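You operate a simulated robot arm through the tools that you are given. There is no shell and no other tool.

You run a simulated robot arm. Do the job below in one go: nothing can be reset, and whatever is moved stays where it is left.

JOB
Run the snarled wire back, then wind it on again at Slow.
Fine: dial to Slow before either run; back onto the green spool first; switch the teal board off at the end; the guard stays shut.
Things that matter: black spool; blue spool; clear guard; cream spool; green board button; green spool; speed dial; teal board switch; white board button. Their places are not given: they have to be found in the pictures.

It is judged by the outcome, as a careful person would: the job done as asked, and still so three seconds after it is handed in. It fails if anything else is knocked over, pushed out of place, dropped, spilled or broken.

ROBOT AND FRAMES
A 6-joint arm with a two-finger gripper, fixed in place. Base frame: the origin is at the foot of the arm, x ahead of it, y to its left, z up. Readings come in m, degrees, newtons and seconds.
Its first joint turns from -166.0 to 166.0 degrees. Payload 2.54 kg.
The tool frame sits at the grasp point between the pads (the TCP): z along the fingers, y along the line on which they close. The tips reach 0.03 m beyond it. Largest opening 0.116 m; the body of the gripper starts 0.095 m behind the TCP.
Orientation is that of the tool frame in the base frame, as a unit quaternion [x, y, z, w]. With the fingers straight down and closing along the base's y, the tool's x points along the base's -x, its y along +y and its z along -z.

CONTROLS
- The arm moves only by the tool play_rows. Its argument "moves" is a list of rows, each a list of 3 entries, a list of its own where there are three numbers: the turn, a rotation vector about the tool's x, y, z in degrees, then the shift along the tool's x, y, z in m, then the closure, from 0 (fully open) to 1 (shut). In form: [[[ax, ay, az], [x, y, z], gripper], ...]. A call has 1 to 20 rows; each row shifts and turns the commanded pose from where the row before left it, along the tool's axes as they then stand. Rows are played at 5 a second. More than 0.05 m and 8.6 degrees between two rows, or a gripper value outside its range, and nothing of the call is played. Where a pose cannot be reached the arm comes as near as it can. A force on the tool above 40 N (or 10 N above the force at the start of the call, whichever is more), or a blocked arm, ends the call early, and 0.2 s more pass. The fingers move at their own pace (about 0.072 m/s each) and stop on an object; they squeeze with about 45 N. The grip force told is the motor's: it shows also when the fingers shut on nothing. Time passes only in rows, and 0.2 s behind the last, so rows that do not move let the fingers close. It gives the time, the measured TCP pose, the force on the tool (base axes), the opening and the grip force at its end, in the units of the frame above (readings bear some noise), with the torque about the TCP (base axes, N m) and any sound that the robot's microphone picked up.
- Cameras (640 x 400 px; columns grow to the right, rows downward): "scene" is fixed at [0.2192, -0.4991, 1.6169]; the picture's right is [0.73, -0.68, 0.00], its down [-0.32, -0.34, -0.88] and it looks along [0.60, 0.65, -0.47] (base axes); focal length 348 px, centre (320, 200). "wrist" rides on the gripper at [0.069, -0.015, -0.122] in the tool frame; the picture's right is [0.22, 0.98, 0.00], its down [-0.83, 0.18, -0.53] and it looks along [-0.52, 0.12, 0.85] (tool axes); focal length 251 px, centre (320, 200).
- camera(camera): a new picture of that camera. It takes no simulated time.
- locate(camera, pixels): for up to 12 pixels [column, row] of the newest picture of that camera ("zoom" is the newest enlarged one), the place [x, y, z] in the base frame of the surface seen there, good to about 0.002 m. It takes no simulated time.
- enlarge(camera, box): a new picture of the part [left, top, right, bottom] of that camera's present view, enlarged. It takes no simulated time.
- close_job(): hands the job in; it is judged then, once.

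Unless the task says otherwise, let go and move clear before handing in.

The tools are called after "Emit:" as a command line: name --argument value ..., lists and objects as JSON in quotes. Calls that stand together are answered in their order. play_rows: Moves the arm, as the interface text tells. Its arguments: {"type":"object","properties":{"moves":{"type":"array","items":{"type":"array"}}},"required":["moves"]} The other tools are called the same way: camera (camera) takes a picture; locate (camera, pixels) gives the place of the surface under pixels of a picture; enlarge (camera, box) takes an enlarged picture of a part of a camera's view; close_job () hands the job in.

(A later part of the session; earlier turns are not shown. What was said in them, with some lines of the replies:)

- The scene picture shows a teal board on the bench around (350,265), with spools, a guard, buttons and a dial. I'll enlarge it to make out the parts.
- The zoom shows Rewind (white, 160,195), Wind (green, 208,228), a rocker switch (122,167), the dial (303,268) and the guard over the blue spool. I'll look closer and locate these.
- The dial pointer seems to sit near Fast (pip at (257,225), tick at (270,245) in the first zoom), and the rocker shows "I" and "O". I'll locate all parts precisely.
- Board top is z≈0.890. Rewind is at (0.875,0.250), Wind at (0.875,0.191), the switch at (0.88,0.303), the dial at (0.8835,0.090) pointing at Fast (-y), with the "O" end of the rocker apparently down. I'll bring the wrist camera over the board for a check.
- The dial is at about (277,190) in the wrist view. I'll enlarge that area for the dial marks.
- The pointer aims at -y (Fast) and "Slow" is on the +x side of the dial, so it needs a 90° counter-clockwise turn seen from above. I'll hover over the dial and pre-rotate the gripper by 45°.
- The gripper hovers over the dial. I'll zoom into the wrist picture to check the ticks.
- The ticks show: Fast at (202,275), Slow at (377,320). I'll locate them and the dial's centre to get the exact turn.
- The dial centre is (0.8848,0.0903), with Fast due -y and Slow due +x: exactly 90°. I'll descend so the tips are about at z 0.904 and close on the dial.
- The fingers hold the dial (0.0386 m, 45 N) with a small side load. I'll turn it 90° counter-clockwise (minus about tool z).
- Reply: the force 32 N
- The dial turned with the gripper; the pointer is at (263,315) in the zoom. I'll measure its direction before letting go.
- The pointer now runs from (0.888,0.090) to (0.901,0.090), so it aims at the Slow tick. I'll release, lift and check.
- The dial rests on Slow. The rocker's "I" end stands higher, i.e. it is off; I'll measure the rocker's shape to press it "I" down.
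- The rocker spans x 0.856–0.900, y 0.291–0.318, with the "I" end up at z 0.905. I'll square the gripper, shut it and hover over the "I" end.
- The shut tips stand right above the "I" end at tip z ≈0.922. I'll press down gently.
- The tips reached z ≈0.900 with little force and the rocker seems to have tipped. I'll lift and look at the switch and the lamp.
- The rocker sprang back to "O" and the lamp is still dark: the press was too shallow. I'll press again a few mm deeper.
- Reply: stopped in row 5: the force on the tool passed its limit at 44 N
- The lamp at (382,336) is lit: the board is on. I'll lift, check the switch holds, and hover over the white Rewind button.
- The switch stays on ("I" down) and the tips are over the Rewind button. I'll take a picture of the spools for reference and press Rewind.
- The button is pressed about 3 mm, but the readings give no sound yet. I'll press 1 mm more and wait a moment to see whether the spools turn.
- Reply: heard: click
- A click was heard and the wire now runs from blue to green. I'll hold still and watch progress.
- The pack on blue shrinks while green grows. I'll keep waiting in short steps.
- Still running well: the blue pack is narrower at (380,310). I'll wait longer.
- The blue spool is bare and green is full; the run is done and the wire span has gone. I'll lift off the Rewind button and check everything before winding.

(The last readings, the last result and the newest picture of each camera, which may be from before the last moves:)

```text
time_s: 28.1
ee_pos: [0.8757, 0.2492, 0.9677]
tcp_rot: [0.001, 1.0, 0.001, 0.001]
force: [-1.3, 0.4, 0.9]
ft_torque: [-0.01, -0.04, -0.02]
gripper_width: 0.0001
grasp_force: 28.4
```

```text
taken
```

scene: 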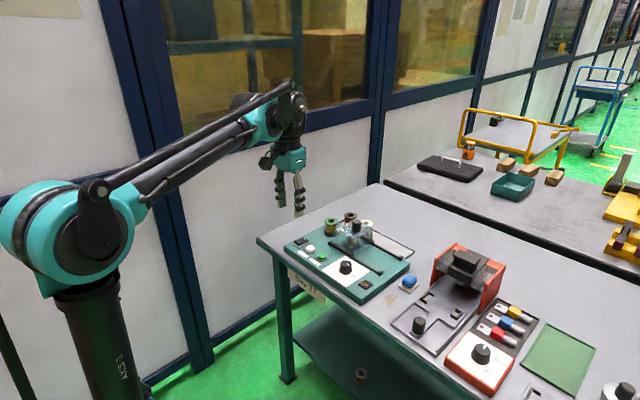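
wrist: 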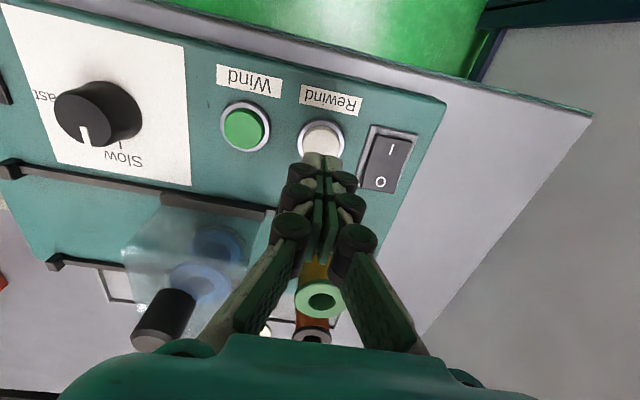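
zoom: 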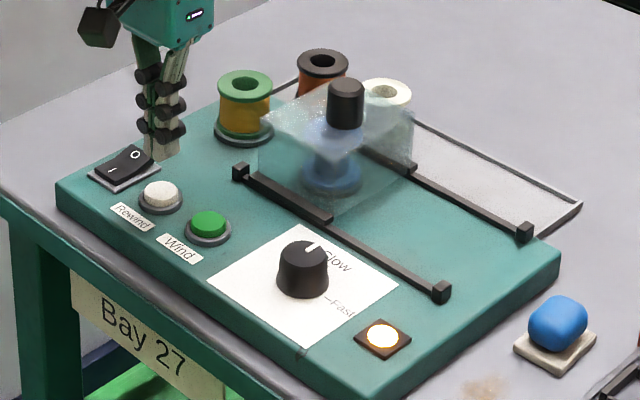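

Rewind is complete, the switch is on, the dial at Slow and the guard is shut. I'll move over the green Wind button and press the same depth.

Emit:
play_rows --moves '[[[0, 0, 0], [0, -0.0292, 0], 1], [[0, 0, 0], [0, -0.0292, 0], 1], [[0, 0, 0], [0, 0, 0], 1], [[0, 0, 0], [0, 0, 0.02], 1], [[0, 0, 0], [0, 0, 0.012], 1], [[0, 0, 0], [0, 0, 0.004], 1], [[0, 0, 0], [0, 0, 0.002], 1], [[0, 0, 0], [0, 0, 0.002], 1], [[0, 0, 0], [0, 0, 0], 1], [[0, 0, 0], [0, 0, 0], 1]]'

Emit:
enlarge --camera "scene" --box '[320, 210, 376, 250]'

Emit:
enlarge --camera "scene" --box '[270, 200, 430, 300]'

```text
time_s: 30.3
ee_pos: [0.8744, 0.1915, 0.9285]
tcp_rot: [0.001, 1.0, 0.001, 0.001]
force: [-0.8, -0.2, 1.6]
ft_torque: [0.0, 0.01, 0.02]
gripper_width: 0.006
grasp_force: 28.0
heard: click
```

```text
10.00 times, centred on (348, 230) of scene
```

zoom: 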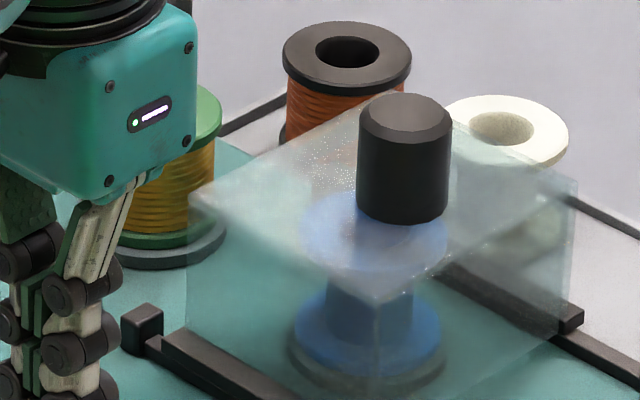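

```text
4.00 times, centred on (350, 250) of scene
```

zoom: 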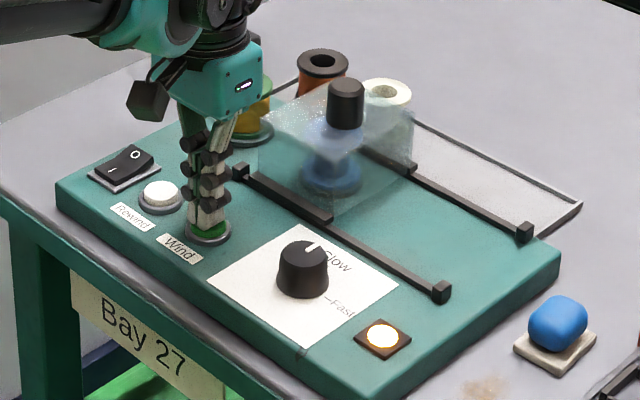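

A click was heard, but no wire span shows yet at (250,160). I'll hold a second and look again.

Emit:
play_rows --moves '[[[0, 0, 0], [0, 0, 0], 1], [[0, 0, 0], [0, 0, 0], 1], [[0, 0, 0], [0, 0, 0], 1], [[0, 0, 0], [0, 0, 0], 1]]'

Emit:
enlarge --camera "scene" --box '[320, 210, 376, 250]'

Emit:
camera --camera "wrist"

```text
time_s: 31.3
ee_pos: [0.8743, 0.1911, 0.9283]
tcp_rot: [0.0, 1.0, 0.001, 0.001]
force: [-0.1, -0.3, 1.4]
ft_torque: [0.01, 0.01, 0.0]
gripper_width: 0.0057
grasp_force: 28.7
```

```text
10.00 times, centred on (348, 230) of scene
```

zoom: 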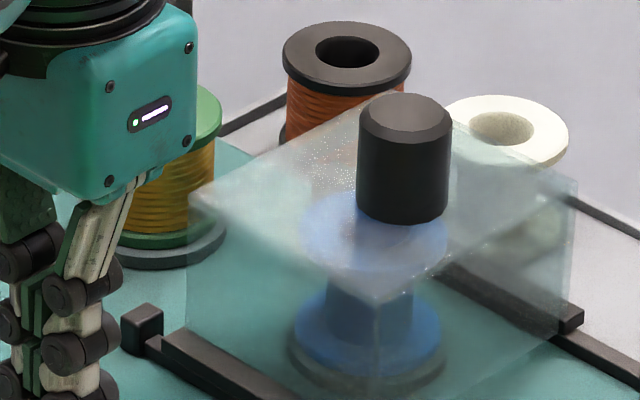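

```text
taken
```

wrist: 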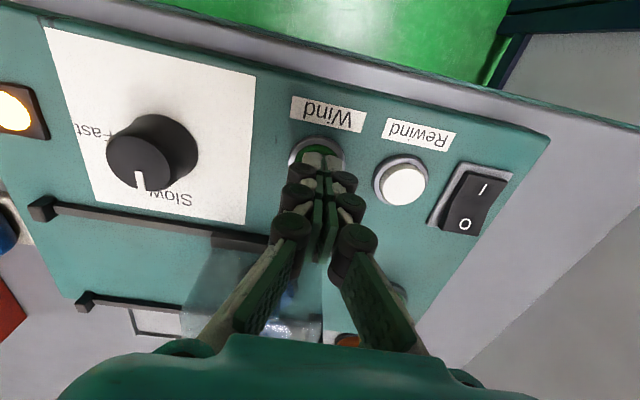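

The click came but the spools stand still. Perhaps this press only stopped the rewind mode. I'll release and look before pressing again.

Emit:
play_rows --moves '[[[0, 0, 0], [0, 0, -0.01], 1], [[0, 0, 0], [0, 0, -0.01], 1], [[0, 0, 0], [0, 0, 0], 1], [[0, 0, 0], [0, 0, 0], 1]]'

Emit:
enlarge --camera "scene" --box '[270, 200, 430, 300]'

Emit:
enlarge --camera "scene" --box '[320, 210, 376, 250]'

```text
time_s: 32.3
ee_pos: [0.874, 0.1915, 0.9477]
tcp_rot: [0.0, 1.0, 0.0, 0.001]
force: [0.1, 0.7, 0.0]
ft_torque: [-0.02, 0.01, -0.02]
gripper_width: 0.0
grasp_force: 29.0
```

```text
4.00 times, centred on (350, 250) of scene
```

zoom: 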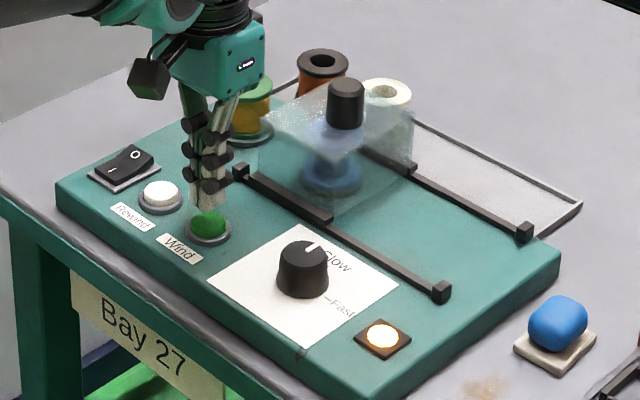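

```text
10.00 times, centred on (348, 230) of scene
```

zoom: 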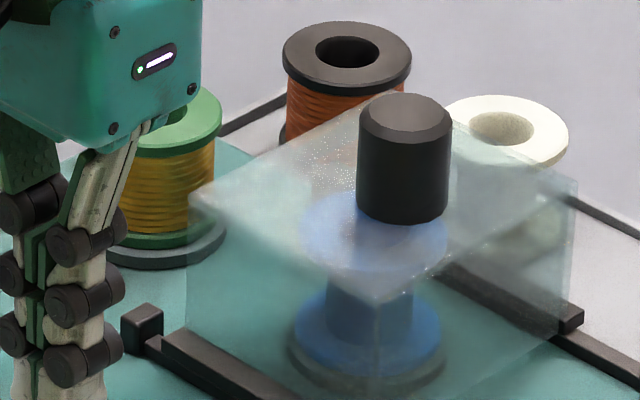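

Nothing runs with the button released. I'll press Wind a second time, a touch deeper.

Emit:
play_rows --moves '[[[0, 0, 0], [0, 0, 0.01], 1], [[0, 0, 0], [0, 0, 0.006], 1], [[0, 0, 0], [0, 0, 0.003], 1], [[0, 0, 0], [0, 0, 0.002], 1], [[0, 0, 0], [0, 0, 0], 1], [[0, 0, 0], [0, 0, 0], 1], [[0, 0, 0], [0, 0, 0], 1]]'

Emit:
enlarge --camera "scene" --box '[320, 210, 376, 250]'

```text
time_s: 33.9
ee_pos: [0.8758, 0.1909, 0.9265]
tcp_rot: [0.0, 1.0, 0.0, 0.0]
force: [0.6, 0.1, 3.1]
ft_torque: [0.0, -0.03, 0.0]
gripper_width: 0.0058
grasp_force: 27.7
heard: click
```

```text
10.00 times, centred on (348, 230) of scene
```

zoom: 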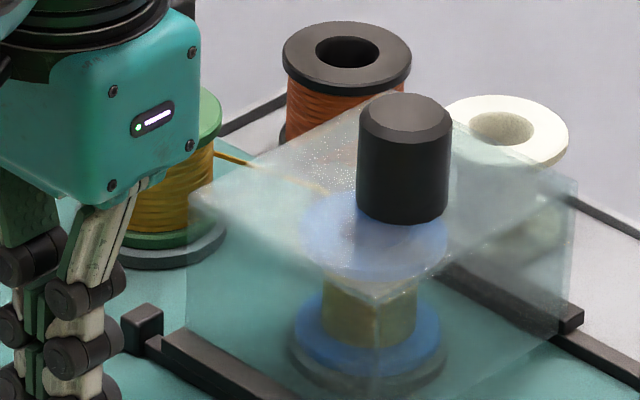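

The second press started the winding: the wire span is at (250,165) and wire builds neatly on blue. I'll wait and watch.

Emit:
play_rows --moves '[[[0, 0, 0], [0, 0, 0], 1], [[0, 0, 0], [0, 0, 0], 1], [[0, 0, 0], [0, 0, 0], 1], [[0, 0, 0], [0, 0, 0], 1], [[0, 0, 0], [0, 0, 0], 1], [[0, 0, 0], [0, 0, 0], 1], [[0, 0, 0], [0, 0, 0], 1], [[0, 0, 0], [0, 0, 0], 1], [[0, 0, 0], [0, 0, 0], 1], [[0, 0, 0], [0, 0, 0], 1]]'

Emit:
enlarge --camera "scene" --box '[320, 210, 376, 250]'

```text
time_s: 36.1
ee_pos: [0.8755, 0.1911, 0.928]
tcp_rot: [0.001, 1.0, 0.0, 0.002]
force: [0.2, -0.4, 3.5]
ft_torque: [0.0, 0.0, 0.04]
gripper_width: 0.0058
grasp_force: 29.2
```

```text
10.00 times, centred on (348, 230) of scene
```

zoom: 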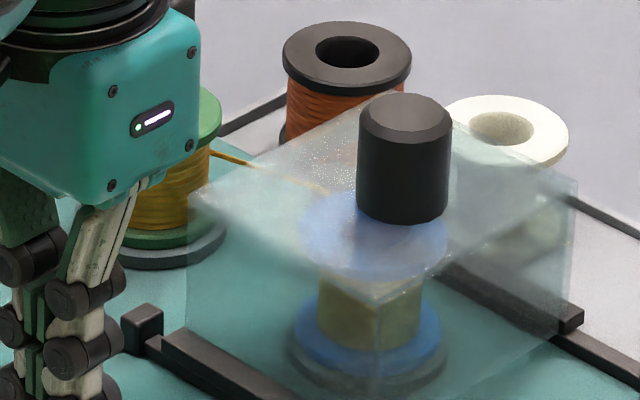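

Winding continues and the pack on blue is smooth. I'll keep waiting.

Emit:
play_rows --moves '[[[0, 0, 0], [0, 0, 0], 1], [[0, 0, 0], [0, 0, 0], 1], [[0, 0, 0], [0, 0, 0], 1], [[0, 0, 0], [0, 0, 0], 1], [[0, 0, 0], [0, 0, 0], 1], [[0, 0, 0], [0, 0, 0], 1], [[0, 0, 0], [0, 0, 0], 1], [[0, 0, 0], [0, 0, 0], 1], [[0, 0, 0], [0, 0, 0], 1], [[0, 0, 0], [0, 0, 0], 1], [[0, 0, 0], [0, 0, 0], 1], [[0, 0, 0], [0, 0, 0], 1], [[0, 0, 0], [0, 0, 0], 1], [[0, 0, 0], [0, 0, 0], 1]]'

Emit:
enlarge --camera "scene" --box '[320, 210, 376, 250]'

```text
time_s: 39.1
ee_pos: [0.8748, 0.1916, 0.9268]
tcp_rot: [0.0, 1.0, 0.001, 0.002]
force: [-0.2, -1.2, 3.1]
ft_torque: [-0.01, 0.05, -0.03]
gripper_width: 0.0059
grasp_force: 28.1
```

```text
10.00 times, centred on (348, 230) of scene
```

zoom: 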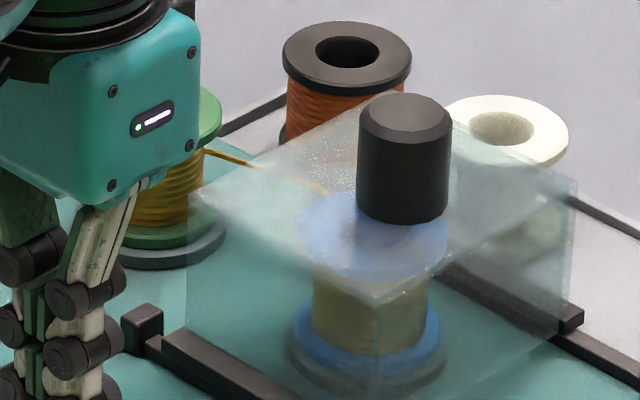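

The blue pack has grown (312–428) and the wire still runs. I'll wait more.

Emit:
play_rows --moves '[[[0, 0, 0], [0, 0, 0], 1], [[0, 0, 0], [0, 0, 0], 1], [[0, 0, 0], [0, 0, 0], 1], [[0, 0, 0], [0, 0, 0], 1], [[0, 0, 0], [0, 0, 0], 1], [[0, 0, 0], [0, 0, 0], 1], [[0, 0, 0], [0, 0, 0], 1], [[0, 0, 0], [0, 0, 0], 1], [[0, 0, 0], [0, 0, 0], 1], [[0, 0, 0], [0, 0, 0], 1]]'

Emit:
enlarge --camera "scene" --box '[320, 210, 376, 250]'

```text
time_s: 41.3
ee_pos: [0.8754, 0.192, 0.9258]
tcp_rot: [0.001, 1.0, 0.001, 0.002]
force: [-0.7, 0.4, 3.8]
ft_torque: [-0.02, 0.01, -0.04]
gripper_width: 0.0059
grasp_force: 28.4
```

```text
10.00 times, centred on (348, 230) of scene
```

zoom: 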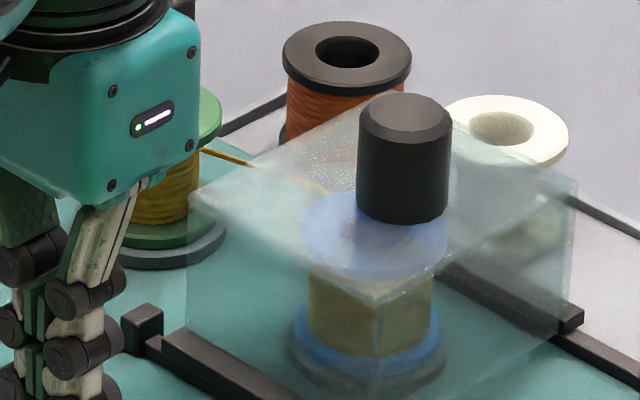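

Winding still goes on. I'll keep checking at short intervals until it stops.

Emit:
play_rows --moves '[[[0, 0, 0], [0, 0, 0], 1], [[0, 0, 0], [0, 0, 0], 1], [[0, 0, 0], [0, 0, 0], 1], [[0, 0, 0], [0, 0, 0], 1], [[0, 0, 0], [0, 0, 0], 1], [[0, 0, 0], [0, 0, 0], 1], [[0, 0, 0], [0, 0, 0], 1]]'

Emit:
enlarge --camera "scene" --box '[320, 210, 376, 250]'

```text
time_s: 42.9
ee_pos: [0.8744, 0.192, 0.9266]
tcp_rot: [0.0, 1.0, 0.001, 0.002]
force: [-0.1, -0.4, 3.0]
ft_torque: [0.0, 0.0, -0.02]
gripper_width: 0.0062
grasp_force: 28.5
```

```text
10.00 times, centred on (348, 230) of scene
```

zoom: 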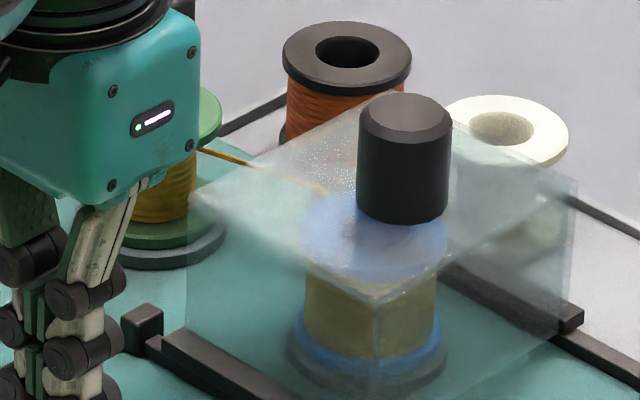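

Emit:
play_rows --moves '[[[0, 0, 0], [0, 0, 0], 1], [[0, 0, 0], [0, 0, 0], 1], [[0, 0, 0], [0, 0, 0], 1], [[0, 0, 0], [0, 0, 0], 1], [[0, 0, 0], [0, 0, 0], 1], [[0, 0, 0], [0, 0, 0], 1]]'

Emit:
enlarge --camera "scene" --box '[320, 210, 376, 250]'

```text
time_s: 44.3
ee_pos: [0.8747, 0.1922, 0.926]
tcp_rot: [-0.001, 1.0, 0.001, 0.002]
force: [-0.5, -0.1, 4.9]
ft_torque: [-0.02, 0.04, 0.0]
gripper_width: 0.0061
grasp_force: 28.8
```

```text
10.00 times, centred on (348, 230) of scene
```

zoom: 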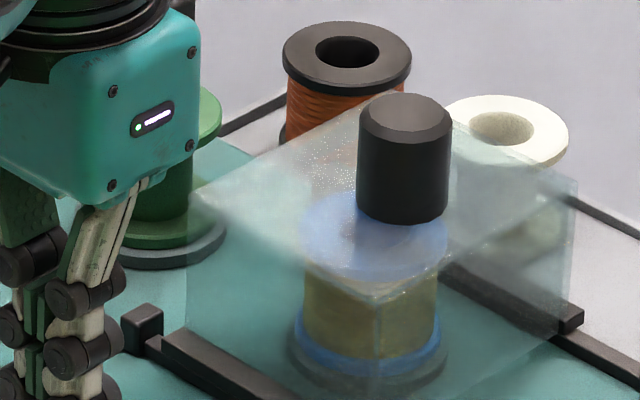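

The winding has finished: green is bare and the blue spool has a smooth full pack. I'll lift, move over the "O" end of the switch and hover.

Emit:
play_rows --moves '[[[0, 0, 0], [0, 0, -0.02], 1], [[0, 0, 0], [0, 0, -0.03], 1], [[0, 0, 0], [-0.006, 0.0373, 0], 1], [[0, 0, 0], [-0.006, 0.0373, 0], 1], [[0, 0, 0], [-0.006, 0.0373, 0], 1], [[0, 0, 0], [0, 0, 0.025], 1], [[0, 0, 0], [0, 0, 0], 1]]'

Emit:
enlarge --camera "scene" --box '[282, 220, 346, 260]'

Emit:
enlarge --camera "scene" --box '[270, 200, 430, 300]'

```text
time_s: 45.9
ee_pos: [0.8925, 0.304, 0.9521]
tcp_rot: [-0.001, 1.0, 0.001, 0.001]
force: [-0.7, 0.0, -0.4]
ft_torque: [-0.01, -0.03, 0.03]
gripper_width: 0.0
grasp_force: 28.5
```

```text
10.00 times, centred on (314, 240) of scene
```

zoom: 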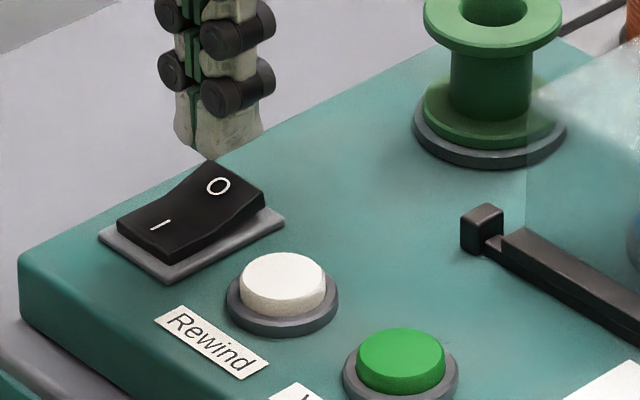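

```text
4.00 times, centred on (350, 250) of scene
```

zoom: 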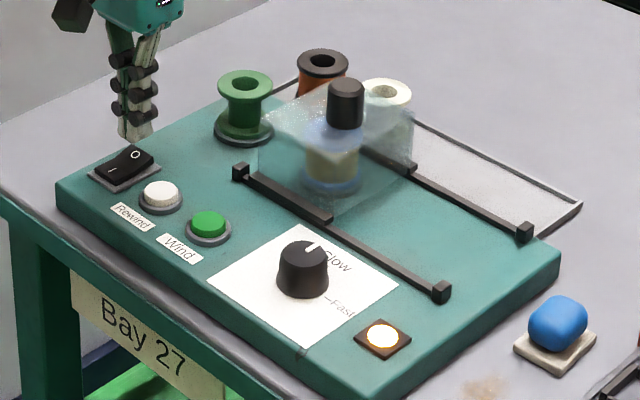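

The green spool is bare, the blue one full, and the tips hover over the "O" end. I'll press it down to switch the board off.

Emit:
play_rows --moves '[[[0, 0, 0], [0, 0, 0.008], 1], [[0, 0, 0], [0, 0, 0.007], 1], [[0, 0, 0], [0, 0, 0.004], 1], [[0, 0, 0], [0, 0, 0.002], 1], [[0, 0, 0], [0, 0, 0.002], 1], [[0, 0, 0], [0, 0, 0.0015], 1], [[0, 0, 0], [0, 0, 0.0015], 1], [[0, 0, 0], [0, 0, 0], 1]]'

Emit:
enlarge --camera "scene" --box '[270, 200, 430, 300]'

```text
time_s: 47.2
ee_pos: [0.8922, 0.3038, 0.9307]
tcp_rot: [0.0, 1.0, 0.002, 0.003]
force: [-1.3, -0.5, 12.4]
ft_torque: [0.01, 0.16, 0.02]
gripper_width: 0.0061
grasp_force: 28.2
stopped in row 6: the force on the tool passed its limit at 45 N (the readings are from after the stop); the commanded pose is now the measured one
```

```text
4.00 times, centred on (350, 250) of scene
```

zoom: 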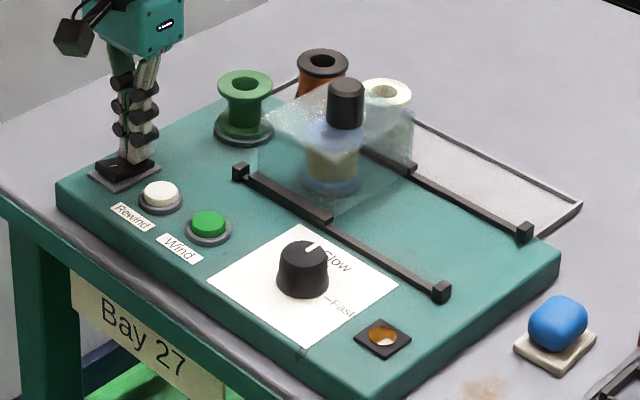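

The lamp at (382,336) has gone dark, so the board is off. I'll lift clear, draw back and check everything.

Emit:
play_rows --moves '[[[0, 0, 0], [0, 0, -0.02], 1], [[0, 0, 0], [0, 0, -0.04], 1], [[0, 0, 0], [0, 0, -0.04], 1], [[0, 0, 0], [0.03, 0, -0.03], 1], [[0, 0, 0], [0.04, 0, -0.02], 0.7], [[0, 0, 0], [0.04, 0, 0], 0.5], [[0, 0, 0], [0.04, 0, 0], 0.5], [[0, 0, 0], [0, 0, 0], 0.5]]'

Emit:
enlarge --camera "scene" --box '[270, 200, 430, 300]'

Emit:
enlarge --camera "scene" --box '[288, 232, 320, 252]'

Emit:
enlarge --camera "scene" --box '[320, 210, 376, 250]'

Emit:
camera --camera "wrist"

```text
time_s: 49.0
ee_pos: [0.7424, 0.304, 1.0768]
tcp_rot: [0.0, 1.0, 0.001, 0.002]
force: [-0.1, -0.6, -0.7]
ft_torque: [0.03, 0.0, -0.02]
gripper_width: 0.058
grasp_force: 0.1
```

```text
4.00 times, centred on (350, 250) of scene
```

zoom: 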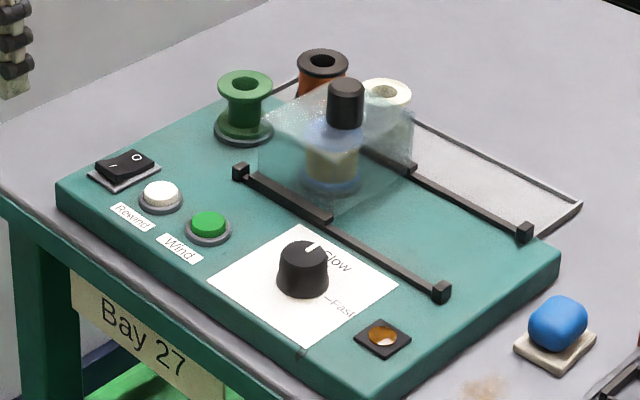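

```text
16.00 times, centred on (304, 242) of scene
```

zoom: 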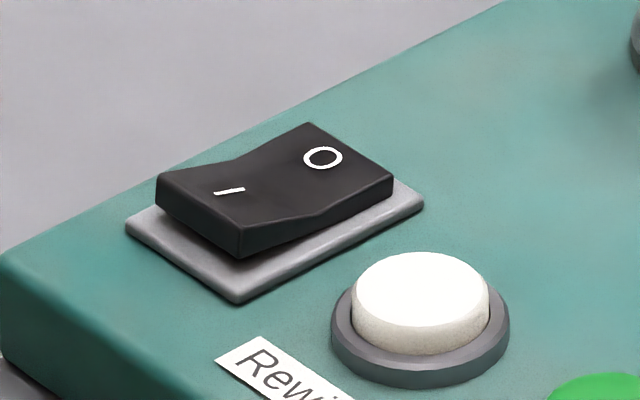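

```text
10.00 times, centred on (348, 230) of scene
```

zoom: 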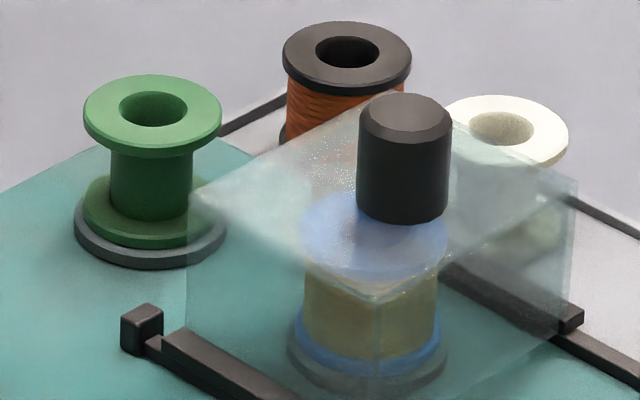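

```text
taken
```

wrist: 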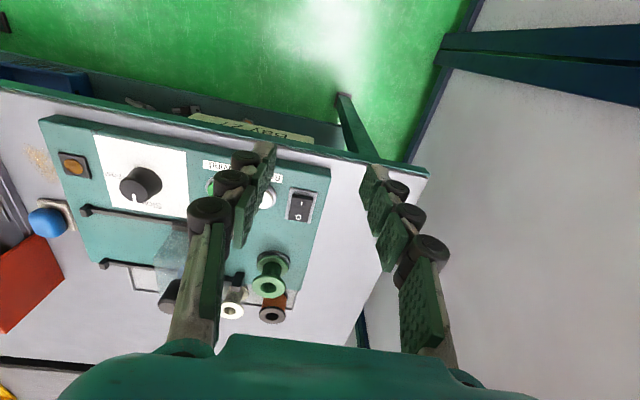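

The board is off: "O" is down and the lamp is dark. The dial is at Slow, the guard is shut, the wire sits smoothly on the blue spool, and the gripper is empty and clear. I'll hand the job in.

Emit:
close_job

```text
The job is handed in.
```

The snarled wire was run back onto the green spool, then wound smoothly onto the blue spool at Slow. I have handed the job in.

- **Dial:** I turned it from Fast to Slow before either run, and it still points at Slow.
- **Switch:** The teal board was off when I started, so I switched it on for the runs. It is off again now, with "O" down and the lamp dark.
- **Rewind:** One press of the white button ran all the wire onto the green spool, leaving the blue one bare.
- **Wind:** The first press of the green button clicked but nothing turned. The second press started the winding, and it ran until the green spool was bare.
- **Guard and surroundings:** The guard stayed shut throughout. In the last pictures nothing else on the bench looks moved, and the gripper is empty and clear.
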